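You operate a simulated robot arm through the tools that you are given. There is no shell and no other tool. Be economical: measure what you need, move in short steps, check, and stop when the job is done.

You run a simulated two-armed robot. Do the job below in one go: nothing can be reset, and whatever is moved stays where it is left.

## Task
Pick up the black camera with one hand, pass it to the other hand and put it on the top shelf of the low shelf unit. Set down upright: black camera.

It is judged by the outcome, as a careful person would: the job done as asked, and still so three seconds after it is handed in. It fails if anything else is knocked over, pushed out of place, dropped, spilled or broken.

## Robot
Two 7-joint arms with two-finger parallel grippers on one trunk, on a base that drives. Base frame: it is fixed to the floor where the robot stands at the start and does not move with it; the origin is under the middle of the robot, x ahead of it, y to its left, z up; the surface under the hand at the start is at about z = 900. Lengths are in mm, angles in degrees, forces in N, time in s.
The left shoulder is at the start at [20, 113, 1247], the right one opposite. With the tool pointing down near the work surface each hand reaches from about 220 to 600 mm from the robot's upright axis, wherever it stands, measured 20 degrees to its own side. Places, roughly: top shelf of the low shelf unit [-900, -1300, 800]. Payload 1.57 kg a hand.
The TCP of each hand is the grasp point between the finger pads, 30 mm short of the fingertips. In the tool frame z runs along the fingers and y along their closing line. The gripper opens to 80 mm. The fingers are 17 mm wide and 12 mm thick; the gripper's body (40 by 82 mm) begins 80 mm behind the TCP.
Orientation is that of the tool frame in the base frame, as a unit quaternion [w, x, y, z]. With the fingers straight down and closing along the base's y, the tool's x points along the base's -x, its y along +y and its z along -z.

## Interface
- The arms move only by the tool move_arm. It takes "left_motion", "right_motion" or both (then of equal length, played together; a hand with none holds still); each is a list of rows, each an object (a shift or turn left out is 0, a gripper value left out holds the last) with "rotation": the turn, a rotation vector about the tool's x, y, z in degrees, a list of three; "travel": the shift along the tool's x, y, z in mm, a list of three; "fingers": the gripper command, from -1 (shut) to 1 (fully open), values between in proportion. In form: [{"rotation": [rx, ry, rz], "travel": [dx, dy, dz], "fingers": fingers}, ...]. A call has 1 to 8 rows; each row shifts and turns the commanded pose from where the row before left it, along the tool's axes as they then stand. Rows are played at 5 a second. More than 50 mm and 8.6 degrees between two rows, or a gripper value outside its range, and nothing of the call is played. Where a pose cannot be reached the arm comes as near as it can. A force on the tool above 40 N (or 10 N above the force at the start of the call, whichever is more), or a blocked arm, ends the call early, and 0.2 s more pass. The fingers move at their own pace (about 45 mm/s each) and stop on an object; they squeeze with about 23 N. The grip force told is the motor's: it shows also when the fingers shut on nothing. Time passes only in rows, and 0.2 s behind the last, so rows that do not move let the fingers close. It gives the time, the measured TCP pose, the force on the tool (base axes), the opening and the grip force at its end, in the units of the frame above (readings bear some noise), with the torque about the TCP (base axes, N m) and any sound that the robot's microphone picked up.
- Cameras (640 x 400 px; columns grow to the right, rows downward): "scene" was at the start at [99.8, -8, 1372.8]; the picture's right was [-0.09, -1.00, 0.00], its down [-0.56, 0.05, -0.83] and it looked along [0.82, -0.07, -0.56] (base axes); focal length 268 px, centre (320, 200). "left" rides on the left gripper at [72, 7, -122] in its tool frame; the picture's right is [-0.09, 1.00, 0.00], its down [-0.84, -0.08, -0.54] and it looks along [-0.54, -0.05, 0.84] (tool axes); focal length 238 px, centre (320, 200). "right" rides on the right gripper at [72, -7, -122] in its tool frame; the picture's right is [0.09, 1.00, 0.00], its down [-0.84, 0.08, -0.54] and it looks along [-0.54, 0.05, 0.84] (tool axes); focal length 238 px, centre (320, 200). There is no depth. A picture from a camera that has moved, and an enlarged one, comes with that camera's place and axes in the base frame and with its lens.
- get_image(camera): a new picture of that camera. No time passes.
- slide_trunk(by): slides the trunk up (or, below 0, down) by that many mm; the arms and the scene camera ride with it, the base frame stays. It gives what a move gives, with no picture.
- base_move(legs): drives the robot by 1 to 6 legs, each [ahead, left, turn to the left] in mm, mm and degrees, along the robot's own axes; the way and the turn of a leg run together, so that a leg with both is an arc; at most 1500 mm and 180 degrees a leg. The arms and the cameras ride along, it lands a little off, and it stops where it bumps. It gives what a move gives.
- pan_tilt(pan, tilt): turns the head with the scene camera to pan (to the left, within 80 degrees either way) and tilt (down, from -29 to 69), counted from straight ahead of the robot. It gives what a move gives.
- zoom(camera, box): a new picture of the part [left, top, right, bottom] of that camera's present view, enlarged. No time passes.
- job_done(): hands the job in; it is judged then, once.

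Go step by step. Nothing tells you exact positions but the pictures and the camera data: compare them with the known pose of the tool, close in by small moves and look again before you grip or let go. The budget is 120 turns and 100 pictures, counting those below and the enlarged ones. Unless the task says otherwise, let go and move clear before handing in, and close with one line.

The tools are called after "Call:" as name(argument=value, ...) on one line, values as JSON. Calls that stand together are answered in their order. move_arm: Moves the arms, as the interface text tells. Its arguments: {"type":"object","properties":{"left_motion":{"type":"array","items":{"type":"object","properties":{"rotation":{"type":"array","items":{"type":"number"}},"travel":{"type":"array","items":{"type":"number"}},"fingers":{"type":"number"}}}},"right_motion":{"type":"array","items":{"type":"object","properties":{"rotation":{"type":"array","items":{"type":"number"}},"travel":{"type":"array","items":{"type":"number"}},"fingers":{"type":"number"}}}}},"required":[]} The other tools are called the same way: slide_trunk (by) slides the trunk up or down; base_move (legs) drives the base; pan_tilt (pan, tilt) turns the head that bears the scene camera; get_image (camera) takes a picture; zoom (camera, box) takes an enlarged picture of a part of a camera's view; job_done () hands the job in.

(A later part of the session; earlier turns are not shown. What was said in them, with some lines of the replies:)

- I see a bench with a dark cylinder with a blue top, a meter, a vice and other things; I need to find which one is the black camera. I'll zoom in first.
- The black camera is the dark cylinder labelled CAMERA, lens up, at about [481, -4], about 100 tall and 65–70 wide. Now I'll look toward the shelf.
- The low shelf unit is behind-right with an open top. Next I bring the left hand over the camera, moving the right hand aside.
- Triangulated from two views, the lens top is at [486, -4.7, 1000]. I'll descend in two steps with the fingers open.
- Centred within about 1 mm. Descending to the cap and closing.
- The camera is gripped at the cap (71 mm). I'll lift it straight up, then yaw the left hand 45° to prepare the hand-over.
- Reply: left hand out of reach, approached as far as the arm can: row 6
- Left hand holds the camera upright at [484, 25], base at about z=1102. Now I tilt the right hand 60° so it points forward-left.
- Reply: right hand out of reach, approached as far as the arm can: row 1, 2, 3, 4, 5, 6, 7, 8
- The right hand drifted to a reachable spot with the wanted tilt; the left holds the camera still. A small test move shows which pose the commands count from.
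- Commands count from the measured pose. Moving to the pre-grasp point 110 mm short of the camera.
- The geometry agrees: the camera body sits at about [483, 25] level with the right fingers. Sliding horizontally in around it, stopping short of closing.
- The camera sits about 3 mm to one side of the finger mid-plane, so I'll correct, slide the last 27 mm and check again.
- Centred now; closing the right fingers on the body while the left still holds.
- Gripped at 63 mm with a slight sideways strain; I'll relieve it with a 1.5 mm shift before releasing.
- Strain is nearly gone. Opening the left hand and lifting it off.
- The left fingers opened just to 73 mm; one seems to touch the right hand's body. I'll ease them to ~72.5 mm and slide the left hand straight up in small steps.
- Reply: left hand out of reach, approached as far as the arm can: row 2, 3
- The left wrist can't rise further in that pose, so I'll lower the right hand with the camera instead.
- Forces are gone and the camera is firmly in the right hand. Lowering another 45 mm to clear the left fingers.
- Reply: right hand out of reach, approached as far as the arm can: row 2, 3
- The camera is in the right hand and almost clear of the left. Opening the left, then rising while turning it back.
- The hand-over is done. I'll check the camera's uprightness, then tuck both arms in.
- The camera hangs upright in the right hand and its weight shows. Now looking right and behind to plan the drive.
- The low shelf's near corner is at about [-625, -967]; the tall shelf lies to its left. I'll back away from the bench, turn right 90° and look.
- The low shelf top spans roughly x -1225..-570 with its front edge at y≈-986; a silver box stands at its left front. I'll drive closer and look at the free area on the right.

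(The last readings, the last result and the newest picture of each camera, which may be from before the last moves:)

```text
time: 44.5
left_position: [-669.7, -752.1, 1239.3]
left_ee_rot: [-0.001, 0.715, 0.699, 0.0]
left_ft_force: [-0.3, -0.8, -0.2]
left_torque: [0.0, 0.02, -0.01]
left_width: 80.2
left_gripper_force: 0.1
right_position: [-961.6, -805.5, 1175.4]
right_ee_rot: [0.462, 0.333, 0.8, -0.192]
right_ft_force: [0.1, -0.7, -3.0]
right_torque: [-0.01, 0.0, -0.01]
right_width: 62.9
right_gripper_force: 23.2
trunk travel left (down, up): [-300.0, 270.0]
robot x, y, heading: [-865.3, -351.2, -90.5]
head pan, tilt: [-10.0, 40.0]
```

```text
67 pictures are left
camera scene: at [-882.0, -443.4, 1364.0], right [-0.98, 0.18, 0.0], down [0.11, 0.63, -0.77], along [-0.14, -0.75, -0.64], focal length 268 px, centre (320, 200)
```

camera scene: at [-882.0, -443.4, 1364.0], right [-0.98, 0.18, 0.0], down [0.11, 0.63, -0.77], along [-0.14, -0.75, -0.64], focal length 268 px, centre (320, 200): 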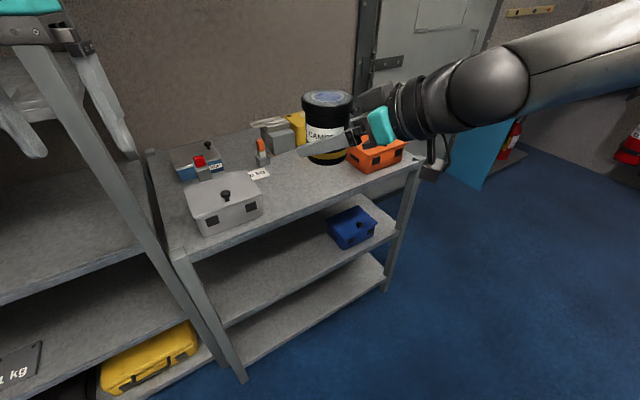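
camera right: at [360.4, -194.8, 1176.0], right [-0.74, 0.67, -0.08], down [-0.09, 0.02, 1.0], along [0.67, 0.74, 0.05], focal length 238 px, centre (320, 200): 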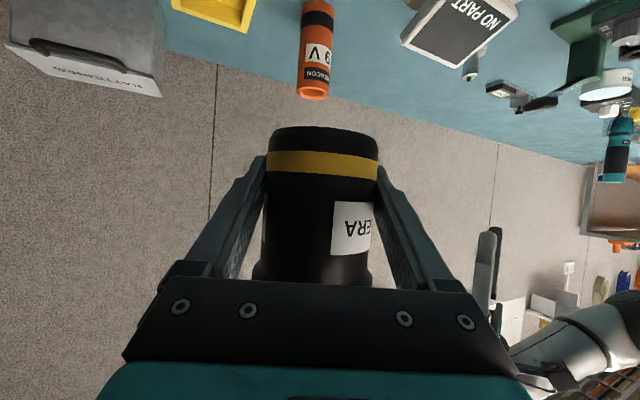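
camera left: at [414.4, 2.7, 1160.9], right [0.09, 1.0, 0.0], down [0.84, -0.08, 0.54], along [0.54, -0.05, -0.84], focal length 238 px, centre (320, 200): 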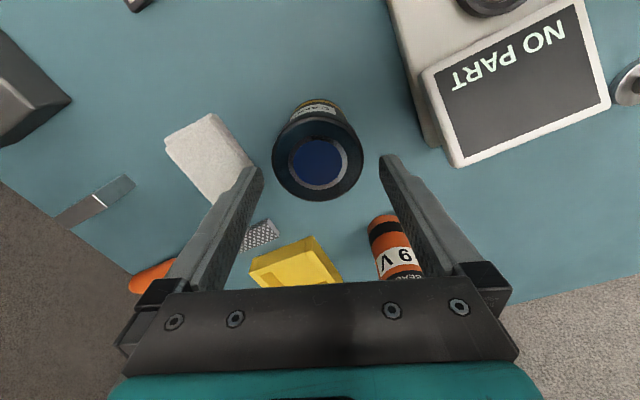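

The shelf is turned by about 18°: front edge from about [-600, -940] to [-1396, -1199], with a silver box on the left and an orange box on the right. I pick the free spot near [-954, -1160]; first I tuck the left arm and extend the right one.

Call:
move_arm(left_motion=[{"travel": [33, -30, 0]}, {"travel": [33, -30, 0]}, {"travel": [33, -30, 0]}, {"travel": [33, -30, 0]}, {}], right_motion=[{"travel": [-9.3, -18.5, 16]}, {"travel": [-9.3, -18.5, 16]}, {"travel": [-9.3, -18.5, 16]}, {"travel": [-9.3, -18.5, 16]}, {}])

Call:
get_image(camera="scene")

```text
time: 45.7
left_position: [-787.4, -614.0, 1239.9]
left_ee_rot: [0.0, 0.714, 0.7, 0.0]
left_ft_force: [0.4, -0.3, -0.1]
left_torque: [0.02, 0.03, -0.03]
left_width: 79.8
left_gripper_force: 0.0
right_position: [-961.9, -910.3, 1175.9]
right_ee_rot: [0.462, 0.333, 0.799, -0.192]
right_ft_force: [0.3, 0.8, -3.5]
right_torque: [-0.02, 0.0, 0.02]
right_width: 63.1
right_gripper_force: 22.9
trunk travel left (down, up): [-300.0, 270.0]
robot x, y, heading: [-871.2, -351.3, -90.4]
head pan, tilt: [-10.0, 40.0]
```

```text
66 pictures are left
camera scene: at [-881.5, -443.2, 1363.9], right [-0.98, 0.18, 0.0], down [0.11, 0.63, -0.77], along [-0.14, -0.75, -0.64], focal length 268 px, centre (320, 200)
```

scene: 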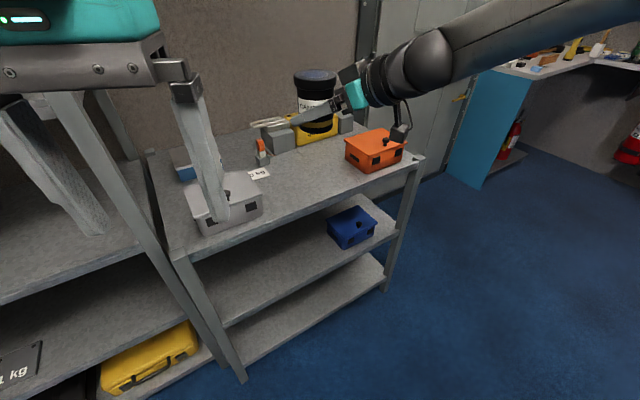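

The spot is clear in front of the yellow item. Driving forward 250 mm at height.

Call:
base_move(legs=[[250, 0, 0]])

Call:
slide_trunk(by=-200)

Call:
get_image(camera="scene")

Call:
get_image(camera="right")

```text
time: 47.5
left_position: [-785.6, -859.8, 1240.9]
left_ee_rot: [0.0, 0.712, 0.702, 0.0]
left_ft_force: [0.1, -0.7, 0.2]
left_torque: [0.05, -0.01, -0.02]
left_width: 80.1
left_gripper_force: 0.1
right_position: [-959.4, -1157.1, 1176.1]
right_ee_rot: [0.462, 0.331, 0.8, -0.191]
right_ft_force: [-0.1, -1.0, -3.3]
right_torque: [-0.01, -0.01, 0.01]
right_width: 62.9
right_gripper_force: 23.2
trunk travel left (down, up): [-300.0, 270.0]
robot x, y, heading: [-868.0, -594.4, -90.1]
head pan, tilt: [-10.0, 40.0]
```

```text
time: 49.7
left_position: [-785.1, -860.2, 1040.8]
left_ee_rot: [0.0, 0.712, 0.702, 0.0]
left_ft_force: [-0.4, 0.0, 0.3]
left_torque: [-0.01, -0.04, -0.02]
left_width: 80.0
left_gripper_force: 0.1
right_position: [-958.6, -1155.8, 977.1]
right_ee_rot: [0.463, 0.33, 0.8, -0.191]
right_ft_force: [-0.7, -0.2, -3.6]
right_torque: [0.0, -0.02, 0.0]
right_width: 62.9
right_gripper_force: 23.0
trunk travel left (down, up): [-100.0, 470.0]
robot x, y, heading: [-865.7, -594.5, -90.2]
head pan, tilt: [-10.0, 40.0]
```

```text
65 pictures are left
camera scene: at [-881.8, -688.2, 1164.0], right [-0.99, 0.17, 0.0], down [0.11, 0.63, -0.77], along [-0.13, -0.75, -0.64], focal length 268 px, centre (320, 200)
```

scene: 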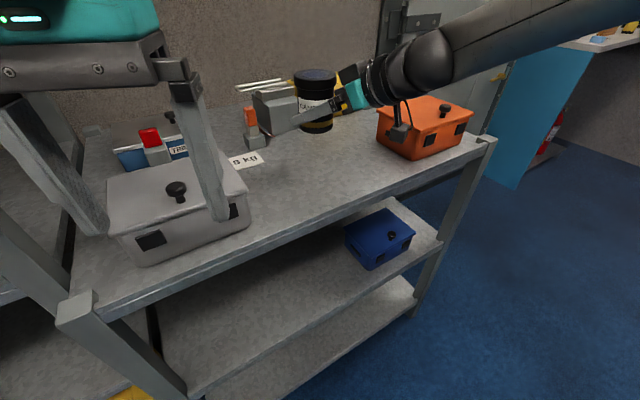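

```text
64 pictures are left
camera right: at [-1063.9, -1060.5, 976.1], right [0.67, 0.74, -0.08], down [0.02, 0.09, 1.0], along [0.74, -0.67, 0.05], focal length 238 px, centre (320, 200)
```

right: 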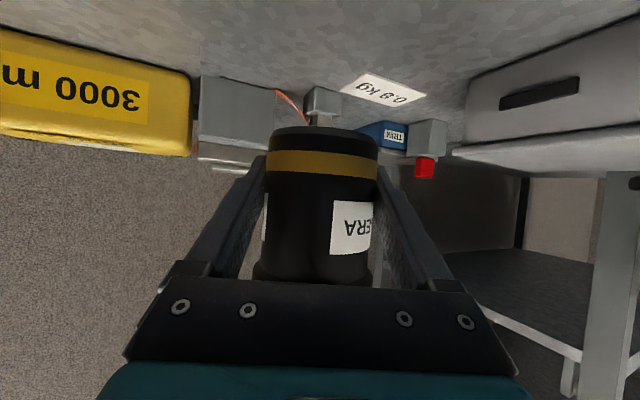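

The drop spot is clear but only about 70 mm inside the edge. I'll go 25 mm deeper and lower the trunk another 80 mm.

Call:
move_arm(right_motion=[{"travel": [-8.9, -17.7, 15.3]}, {}])

Call:
slide_trunk(by=-85)

Call:
get_image(camera="scene")

Call:
get_image(camera="right")

```text
time: 50.3
left_position: [-786.5, -859.7, 1041.0]
left_ee_rot: [0.001, 0.712, 0.702, 0.0]
left_ft_force: [1.0, 0.5, 0.9]
left_torque: [0.04, -0.01, -0.02]
left_width: 80.2
left_gripper_force: 0.0
right_position: [-958.4, -1181.6, 975.0]
right_ee_rot: [0.462, 0.331, 0.801, -0.19]
right_ft_force: [-0.9, -0.3, -3.4]
right_torque: [0.01, -0.01, 0.03]
right_width: 62.8
right_gripper_force: 23.0
trunk travel left (down, up): [-100.0, 470.0]
robot x, y, heading: [-869.0, -595.4, -89.6]
head pan, tilt: [-10.0, 40.0]
```

```text
time: 51.5
left_position: [-786.3, -859.5, 956.1]
left_ee_rot: [0.0, 0.712, 0.702, 0.0]
left_ft_force: [0.5, -0.2, 0.3]
left_torque: [-0.02, -0.03, 0.0]
left_width: 79.9
left_gripper_force: 0.0
right_position: [-958.5, -1181.2, 891.0]
right_ee_rot: [0.462, 0.331, 0.801, -0.191]
right_ft_force: [-0.8, -0.4, -2.9]
right_torque: [-0.02, -0.01, 0.04]
right_width: 62.8
right_gripper_force: 22.8
trunk travel left (down, up): [-15.0, 555.0]
robot x, y, heading: [-872.0, -594.4, -89.7]
head pan, tilt: [-10.0, 40.0]
```

```text
63 pictures are left
camera scene: at [-881.8, -688.1, 1079.0], right [-0.99, 0.17, 0.0], down [0.11, 0.63, -0.77], along [-0.13, -0.75, -0.64], focal length 268 px, centre (320, 200)
```

scene: 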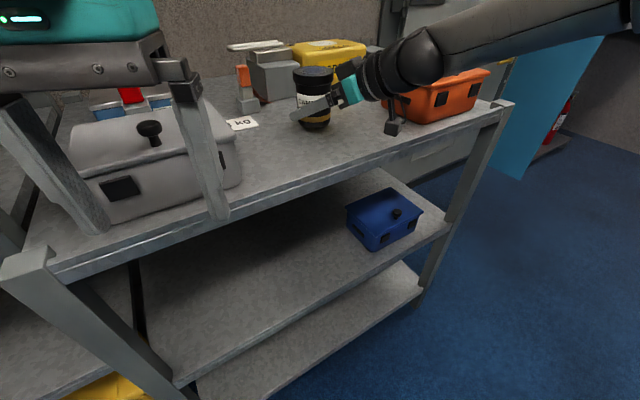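

```text
62 pictures are left
camera right: at [-1064.1, -1085.2, 890.5], right [0.67, 0.74, -0.08], down [0.02, 0.09, 1.0], along [0.74, -0.67, 0.05], focal length 238 px, centre (320, 200)
```

right: 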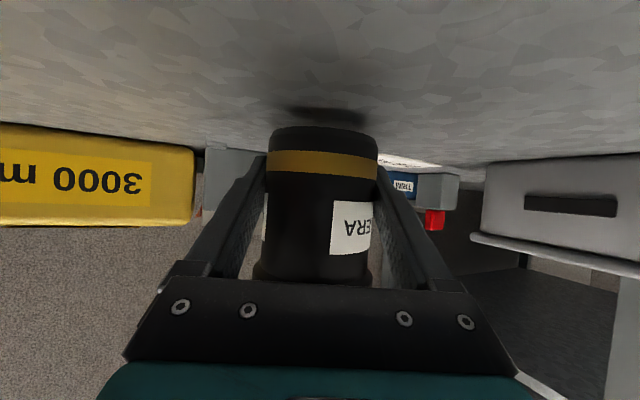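

About 90 mm inside the edge now, base about 58 mm above the shelf. Lowering with the arm in steps.

Call:
move_arm(right_motion=[{"travel": [8.66, 0, 5]}, {"travel": [8.66, 0, 5]}, {"travel": [8.66, 0, 5]}, {"travel": [8.66, 0, 5]}, {}])

Call:
get_image(camera="right")

Call:
zoom(camera="scene", box=[240, 60, 440, 185])

```text
time: 52.2
left_position: [-786.0, -858.6, 956.1]
left_ee_rot: [0.0, 0.713, 0.701, -0.001]
left_ft_force: [-0.1, 0.3, -0.4]
left_torque: [0.01, -0.06, -0.02]
left_width: 79.8
left_gripper_force: 0.0
right_position: [-958.3, -1181.6, 881.8]
right_ee_rot: [0.469, 0.326, 0.796, -0.201]
right_ft_force: [-0.9, 4.6, 12.8]
right_torque: [2.04, 1.89, -0.41]
right_width: 62.6
right_gripper_force: 22.8
trunk travel left (down, up): [-15.0, 555.0]
robot x, y, heading: [-871.6, -595.8, -90.2]
head pan, tilt: [-10.0, 40.0]
stopped in row 3 (right hand): the force on the tool passed its limit at 48 N (the readings are from after the stop); the commanded pose is now the measured one
```

```text
61 pictures are left
camera right: at [-1063.8, -1086.9, 878.7], right [0.67, 0.73, -0.09], down [0.01, 0.12, 0.99], along [0.74, -0.67, 0.07], focal length 238 px, centre (320, 200)
```

right: 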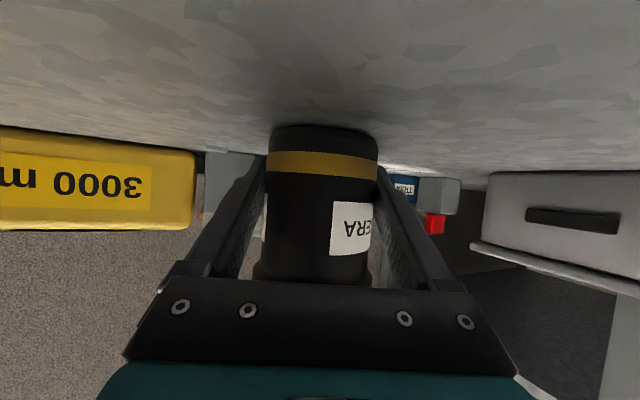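

```text
3.20 times, centred on (340, 122) of scene
camera zoom: at [-881.8, -686.6, 1079.1], right [-0.98, 0.17, 0.0], down [0.11, 0.63, -0.77], along [-0.13, -0.76, -0.64], focal length 858 px, centre (256, 448)
```

zoom: 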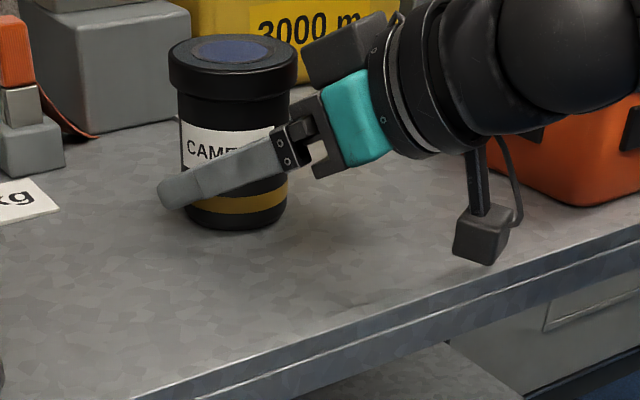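

The camera touched down already: the shelf surface is near z≈848, higher than the rough figure. I'll ease the press and look closely at the base.

Call:
move_arm(right_motion=[{"travel": [-0.9, 0, -0.5]}, {}])

Call:
zoom(camera="scene", box=[270, 60, 370, 140])

Call:
zoom(camera="right", box=[220, 80, 420, 205])

```text
time: 52.8
left_position: [-785.0, -858.5, 955.1]
left_ee_rot: [0.001, 0.713, 0.702, 0.0]
left_ft_force: [-0.3, 0.0, -0.1]
left_torque: [0.02, 0.04, 0.02]
left_width: 80.2
left_gripper_force: 0.1
right_position: [-958.1, -1182.6, 881.6]
right_ee_rot: [0.468, 0.325, 0.798, -0.199]
right_ft_force: [-1.6, 6.9, 16.1]
right_torque: [2.37, 2.26, -0.51]
right_width: 62.9
right_gripper_force: 22.8
trunk travel left (down, up): [-15.0, 555.0]
robot x, y, heading: [-867.7, -594.7, -89.7]
head pan, tilt: [-10.0, 40.0]
```

```text
5.00 times, centred on (320, 100) of scene
camera zoom: at [-881.6, -686.4, 1079.1], right [-0.98, 0.17, 0.0], down [0.11, 0.63, -0.77], along [-0.13, -0.76, -0.64], focal length 1341 px, centre (320, 700)
```

zoom: 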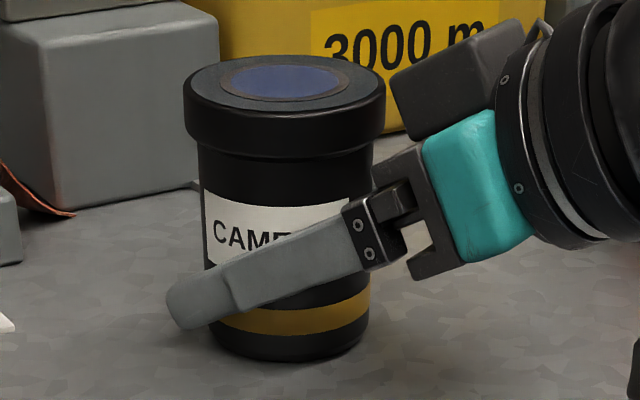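

```text
3.20 times, centred on (320, 142) of right
camera zoom: at [-1063.7, -1087.0, 878.6], right [0.67, 0.73, -0.09], down [0.01, 0.11, 0.99], along [0.74, -0.67, 0.07], focal length 763 px, centre (320, 384)
```

zoom: 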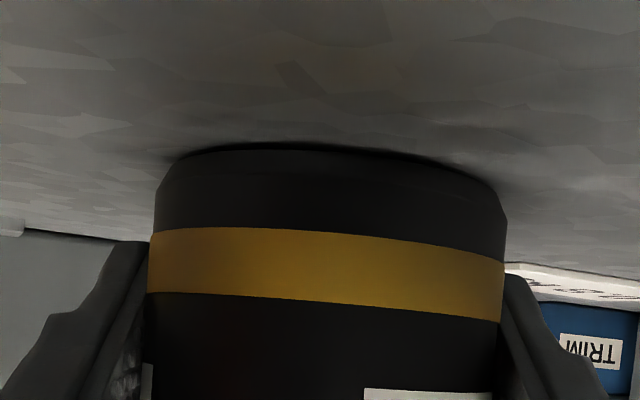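

The torque says the contact is ~200 mm behind the fingers: the wrist camera rests on the shelf, not (only) the object. I'll rise 15 mm and look at the pose again.

Call:
move_arm(right_motion=[{"travel": [-6.5, 0, -3.75]}, {"travel": [-6.5, 0, -3.75]}, {}])

Call:
zoom(camera="scene", box=[260, 50, 420, 150])

```text
time: 53.6
left_position: [-786.7, -860.4, 956.2]
left_ee_rot: [0.0, 0.712, 0.702, 0.0]
left_ft_force: [-0.8, -0.1, -0.1]
left_torque: [0.01, 0.0, -0.02]
left_width: 80.0
left_gripper_force: 0.1
right_position: [-961.3, -1182.4, 894.6]
right_ee_rot: [0.467, 0.327, 0.797, -0.199]
right_ft_force: [-1.1, 0.6, -2.9]
right_torque: [0.01, 0.02, -0.05]
right_width: 62.9
right_gripper_force: 22.7
trunk travel left (down, up): [-15.0, 555.0]
robot x, y, heading: [-864.7, -594.6, -89.8]
head pan, tilt: [-10.0, 40.0]
```

```text
4.00 times, centred on (340, 100) of scene
camera zoom: at [-881.9, -688.1, 1078.9], right [-0.98, 0.17, 0.0], down [0.11, 0.63, -0.77], along [-0.13, -0.75, -0.64], focal length 1072 px, centre (240, 600)
```

zoom: 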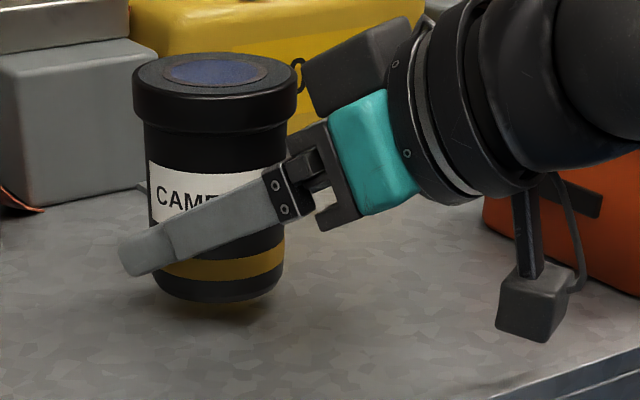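

No weight supported now and the camera is clear of the shelf. I'll restore the 1° pitch and pull back 65 mm so the wrist camera hangs outside the shelf edge.

Call:
move_arm(right_motion=[{"rotation": [-0.4, 1.0, 0.5]}, {"travel": [11.5, 23, -20]}, {"travel": [11.5, 23, -20]}, {}])

Call:
zoom(camera="scene", box=[240, 60, 440, 185])

Call:
get_image(camera="right")

```text
time: 54.6
left_position: [-786.2, -859.7, 956.5]
left_ee_rot: [0.0, 0.712, 0.703, -0.001]
left_ft_force: [0.0, 0.2, -0.5]
left_torque: [-0.03, 0.01, 0.0]
left_width: 80.1
left_gripper_force: 0.0
right_position: [-960.9, -1115.1, 894.4]
right_ee_rot: [0.462, 0.331, 0.8, -0.192]
right_ft_force: [0.0, 0.1, -2.9]
right_torque: [0.05, 0.05, 0.0]
right_width: 63.0
right_gripper_force: 23.0
trunk travel left (down, up): [-15.0, 555.0]
robot x, y, heading: [-871.3, -589.6, -90.0]
head pan, tilt: [-10.0, 40.0]
```

```text
3.20 times, centred on (340, 122) of scene
camera zoom: at [-882.0, -688.0, 1078.9], right [-0.98, 0.17, 0.0], down [0.11, 0.63, -0.77], along [-0.13, -0.75, -0.64], focal length 858 px, centre (256, 448)
```

zoom: 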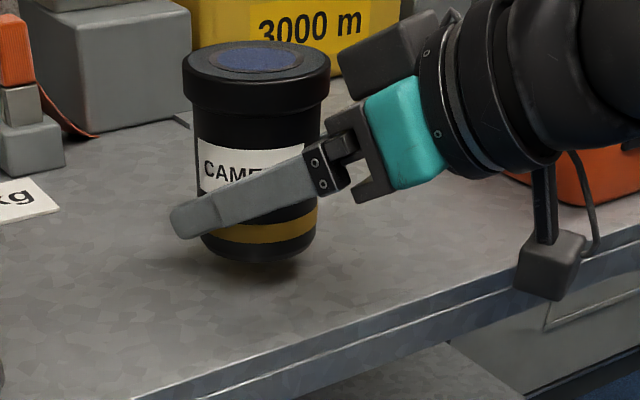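

```text
55 pictures are left
camera right: at [-1065.6, -1020.0, 895.2], right [0.67, 0.74, -0.08], down [0.02, 0.09, 1.0], along [0.74, -0.67, 0.05], focal length 238 px, centre (320, 200)
```

right: 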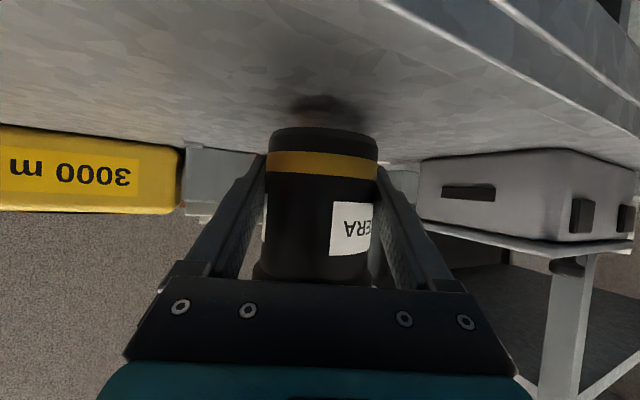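

Wrist camera now hangs about 50 mm outside the edge and the object about 75 mm inside. Lowering gently.

Call:
move_arm(right_motion=[{"travel": [3.46, 0, 2]}, {"travel": [3.46, 0, 2]}, {"travel": [2.6, 0, 1.5]}, {}])

Call:
zoom(camera="scene", box=[270, 70, 390, 150])

```text
time: 55.6
left_position: [-786.3, -860.1, 955.2]
left_ee_rot: [0.0, 0.712, 0.702, 0.001]
left_ft_force: [-0.3, 0.7, 0.1]
left_torque: [-0.02, 0.0, -0.04]
left_width: 80.0
left_gripper_force: 0.1
right_position: [-959.5, -1117.7, 883.1]
right_ee_rot: [0.462, 0.33, 0.801, -0.19]
right_ft_force: [0.2, -0.6, -3.2]
right_torque: [-0.01, 0.0, 0.01]
right_width: 62.8
right_gripper_force: 22.9
trunk travel left (down, up): [-15.0, 555.0]
robot x, y, heading: [-870.6, -593.4, -90.0]
head pan, tilt: [-10.0, 40.0]
```

```text
5.00 times, centred on (330, 110) of scene
camera zoom: at [-881.9, -688.1, 1078.9], right [-0.98, 0.17, 0.0], down [0.11, 0.63, -0.77], along [-0.13, -0.75, -0.64], focal length 1341 px, centre (270, 650)
```

zoom: 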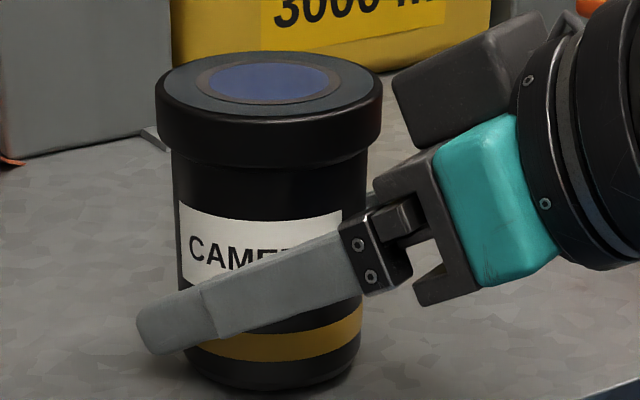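

Still hanging free. Continuing down in small steps.

Call:
move_arm(right_motion=[{"travel": [1.7, 0, 1]}, {"travel": [1.7, 0, 1]}, {}])

```text
time: 56.4
left_position: [-786.7, -858.7, 956.3]
left_ee_rot: [0.0, 0.713, 0.702, 0.001]
left_ft_force: [0.7, -0.7, -0.4]
left_torque: [-0.03, 0.02, 0.0]
left_width: 80.0
left_gripper_force: 0.1
right_position: [-960.4, -1117.8, 880.8]
right_ee_rot: [0.463, 0.33, 0.8, -0.191]
right_ft_force: [-0.6, 0.4, 2.0]
right_torque: [-0.11, -0.07, 0.0]
right_width: 63.0
right_gripper_force: 23.3
trunk travel left (down, up): [-15.0, 555.0]
robot x, y, heading: [-868.3, -593.0, -89.9]
head pan, tilt: [-10.0, 40.0]
```

Touching at the front side of the base. Pressing 1 mm more to seat it flat.

Call:
move_arm(right_motion=[{"travel": [0.9, 0, 0.5]}, {}])

Call:
zoom(camera="right", box=[220, 80, 420, 205])

Call:
zoom(camera="scene", box=[270, 70, 390, 150])

```text
time: 57.0
left_position: [-785.1, -858.4, 955.9]
left_ee_rot: [0.0, 0.712, 0.702, -0.001]
left_ft_force: [-0.1, 1.2, -0.8]
left_torque: [0.01, -0.01, 0.02]
left_width: 80.0
left_gripper_force: 0.1
right_position: [-960.4, -1117.0, 882.0]
right_ee_rot: [0.463, 0.33, 0.8, -0.193]
right_ft_force: [-3.3, 2.2, 9.0]
right_torque: [-0.25, -0.13, -0.07]
right_width: 62.8
right_gripper_force: 22.7
trunk travel left (down, up): [-15.0, 555.0]
robot x, y, heading: [-871.1, -594.2, -90.0]
head pan, tilt: [-10.0, 40.0]
```

```text
3.20 times, centred on (320, 142) of right
camera zoom: at [-1064.9, -1021.8, 879.8], right [0.67, 0.74, -0.08], down [0.02, 0.1, 1.0], along [0.74, -0.67, 0.05], focal length 763 px, centre (320, 384)
```

zoom: 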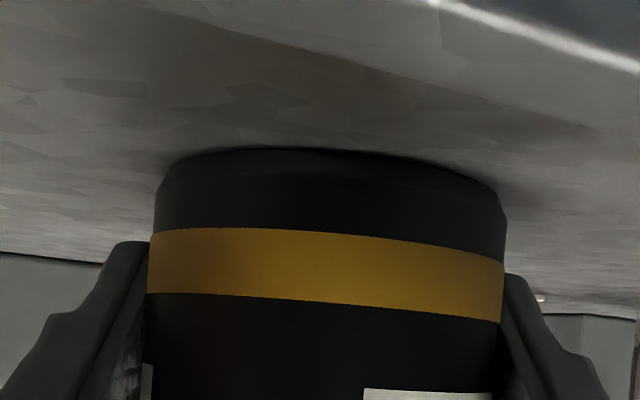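

```text
5.00 times, centred on (330, 110) of scene
camera zoom: at [-882.1, -687.1, 1079.1], right [-0.98, 0.17, 0.0], down [0.11, 0.63, -0.77], along [-0.13, -0.76, -0.64], focal length 1341 px, centre (270, 650)
```

zoom: 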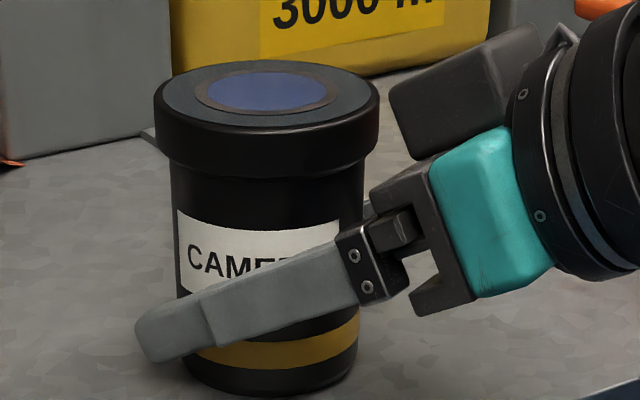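

Seated on the shelf. Opening the fingers.

Call:
move_arm(right_motion=[{"fingers": 1}, {}, {}, {}])

Call:
zoom(camera="scene", box=[270, 70, 390, 150])

Call:
get_image(camera="right")

```text
time: 58.0
left_position: [-786.4, -859.5, 956.5]
left_ee_rot: [0.0, 0.712, 0.702, 0.0]
left_ft_force: [0.4, 0.8, 0.0]
left_torque: [0.01, -0.03, 0.01]
left_width: 79.8
left_gripper_force: 0.0
right_position: [-959.2, -1118.5, 877.7]
right_ee_rot: [0.462, 0.33, 0.801, -0.191]
right_ft_force: [1.4, -0.2, 0.5]
right_torque: [0.0, -0.02, 0.0]
right_width: 80.0
right_gripper_force: 0.1
trunk travel left (down, up): [-15.0, 555.0]
robot x, y, heading: [-869.4, -595.7, -89.7]
head pan, tilt: [-10.0, 40.0]
```

```text
5.00 times, centred on (330, 110) of scene
camera zoom: at [-881.9, -687.9, 1078.9], right [-0.98, 0.17, 0.0], down [0.11, 0.63, -0.77], along [-0.13, -0.75, -0.64], focal length 1341 px, centre (270, 650)
```

zoom: 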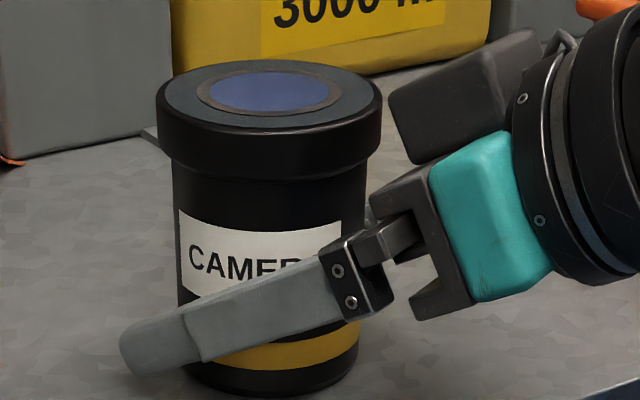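

```text
50 pictures are left
camera right: at [-1064.6, -1021.9, 878.4], right [0.67, 0.74, -0.08], down [0.02, 0.09, 1.0], along [0.74, -0.67, 0.05], focal length 238 px, centre (320, 200)
```

right: 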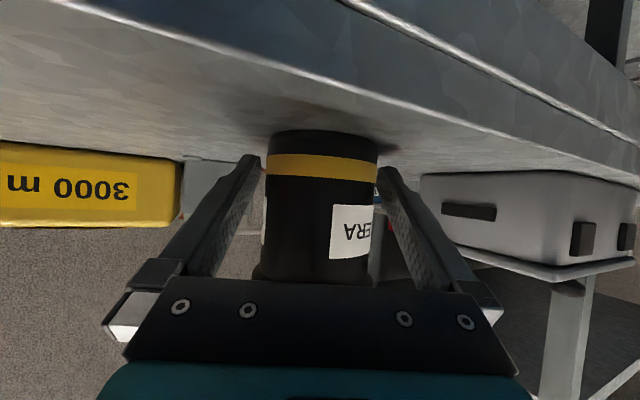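

The camera stands by itself. Withdrawing the hand straight back along its pointing direction.

Call:
move_arm(right_motion=[{"travel": [7.5, 0, -13]}, {"travel": [7.5, 0, -13]}, {"travel": [7.5, 0, -13]}, {"travel": [10, 0, -17.3]}, {"travel": [10, 0, -17.3]}, {"travel": [10, 0, -17.3]}, {}])

Call:
get_image(camera="right")

Call:
get_image(camera="scene")

```text
time: 59.6
left_position: [-783.5, -858.9, 955.9]
left_ee_rot: [0.0, 0.713, 0.702, 0.0]
left_ft_force: [0.7, 0.3, 0.1]
left_torque: [-0.01, -0.01, 0.01]
left_width: 80.2
left_gripper_force: 0.1
right_position: [-1031.8, -1045.5, 884.2]
right_ee_rot: [0.465, 0.329, 0.799, -0.193]
right_ft_force: [8.4, -11.5, 20.5]
right_torque: [0.01, -1.1, -0.59]
right_width: 78.0
right_gripper_force: 0.1
trunk travel left (down, up): [-15.0, 555.0]
robot x, y, heading: [-870.1, -593.9, -90.2]
head pan, tilt: [-10.0, 40.0]
```

```text
49 pictures are left
camera right: at [-1137.0, -949.8, 883.0], right [0.67, 0.74, -0.08], down [0.01, 0.1, 1.0], along [0.74, -0.67, 0.05], focal length 238 px, centre (320, 200)
```

right: 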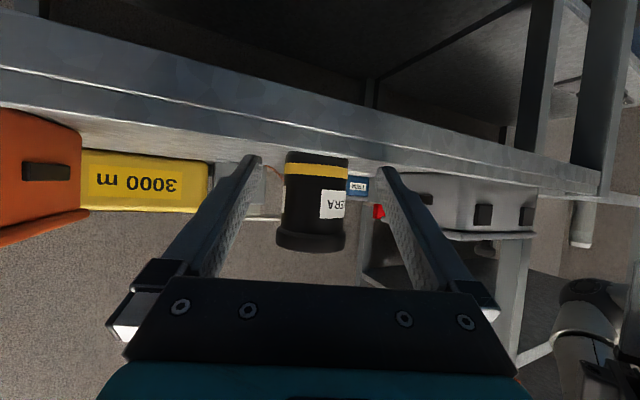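

```text
48 pictures are left
camera scene: at [-880.8, -687.9, 1079.2], right [-0.98, 0.17, 0.0], down [0.11, 0.63, -0.77], along [-0.13, -0.75, -0.64], focal length 268 px, centre (320, 200)
```

scene: 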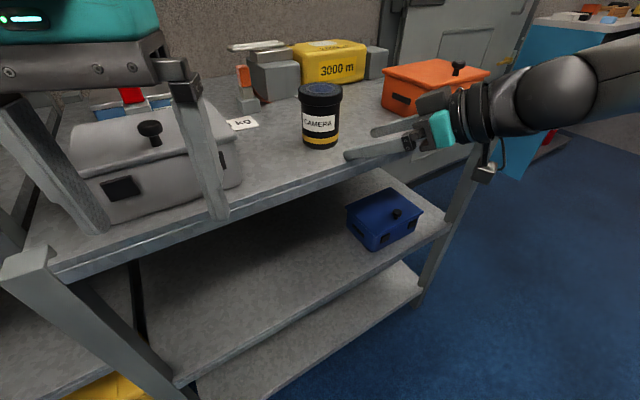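

The camera stands upright, but a fingertip is catching on the shelf's front lip. I'll ease forward a little, then lift clear.

Call:
move_arm(right_motion=[{"travel": [-7, 0, 2]}, {"travel": [-17.3, 0, -10]}, {"travel": [-17.3, 0, -10]}, {}])

Call:
get_image(camera="scene")

```text
time: 60.6
left_position: [-785.8, -859.5, 955.2]
left_ee_rot: [0.0, 0.712, 0.702, 0.0]
left_ft_force: [-1.3, 0.2, 0.0]
left_torque: [-0.02, -0.04, 0.01]
left_width: 80.0
left_gripper_force: 0.0
right_position: [-1030.1, -1047.3, 925.0]
right_ee_rot: [0.462, 0.331, 0.8, -0.191]
right_ft_force: [0.2, -0.7, 0.0]
right_torque: [0.01, 0.0, -0.01]
right_width: 80.0
right_gripper_force: 0.1
trunk travel left (down, up): [-15.0, 555.0]
robot x, y, heading: [-868.1, -592.1, -90.1]
head pan, tilt: [-10.0, 40.0]
```

```text
47 pictures are left
camera scene: at [-881.9, -687.9, 1078.9], right [-0.98, 0.17, 0.0], down [0.11, 0.63, -0.77], along [-0.13, -0.75, -0.64], focal length 268 px, centre (320, 200)
```

scene: 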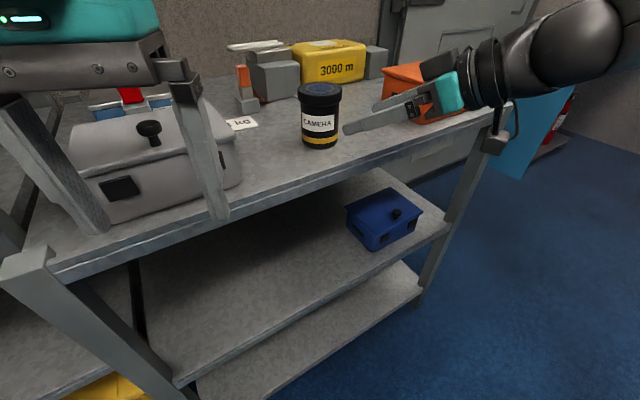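

Contact released. Backing the robot straight away 200 mm and doing a last check.

Call:
base_move(legs=[[-200, 0, 0]])

Call:
get_image(camera="scene")

Call:
zoom(camera="scene", box=[220, 80, 420, 205])

```text
time: 62.2
left_position: [-786.2, -660.3, 956.8]
left_ee_rot: [0.0, 0.712, 0.702, 0.0]
left_ft_force: [-0.4, 0.1, -0.5]
left_torque: [0.0, 0.0, 0.01]
left_width: 79.8
left_gripper_force: 0.0
right_position: [-1030.2, -848.4, 925.6]
right_ee_rot: [0.463, 0.33, 0.8, -0.191]
right_ft_force: [-0.2, 0.2, 0.4]
right_torque: [0.02, 0.01, 0.01]
right_width: 80.1
right_gripper_force: 0.1
trunk travel left (down, up): [-15.0, 555.0]
robot x, y, heading: [-872.0, -400.0, -89.9]
head pan, tilt: [-10.0, 40.0]
```

```text
46 pictures are left
camera scene: at [-882.2, -489.1, 1079.0], right [-0.99, 0.17, 0.0], down [0.11, 0.63, -0.77], along [-0.13, -0.75, -0.64], focal length 268 px, centre (320, 200)
```

scene: 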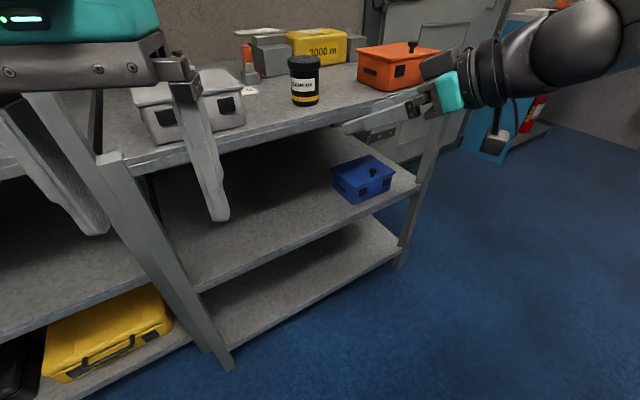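

```text
3.20 times, centred on (320, 142) of scene
camera zoom: at [-882.2, -489.1, 1079.0], right [-0.99, 0.17, 0.0], down [0.11, 0.63, -0.77], along [-0.13, -0.75, -0.64], focal length 858 px, centre (320, 384)
```

zoom: 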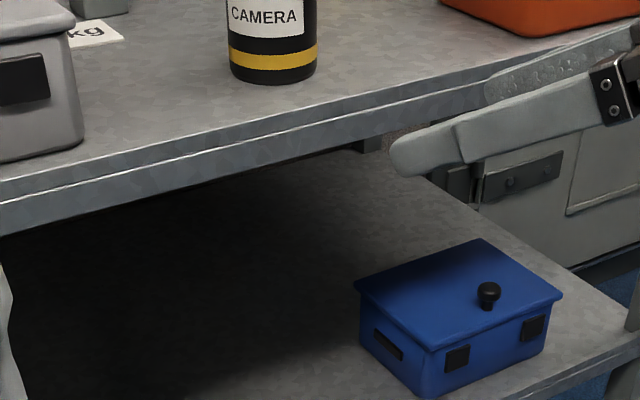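

The camera stands upright on the top shelf, nothing else has moved, and both hands are clear. Handing in.

Call:
job_done()

```text
The job is handed in.
```

The black camera was picked up with the left hand, passed to the right, and set upright on the top shelf of the low shelf unit. As I withdrew, a fingertip briefly caught the shelf's front lip. In the last pictures the camera was still upright and nothing else on the shelf looked out of place.
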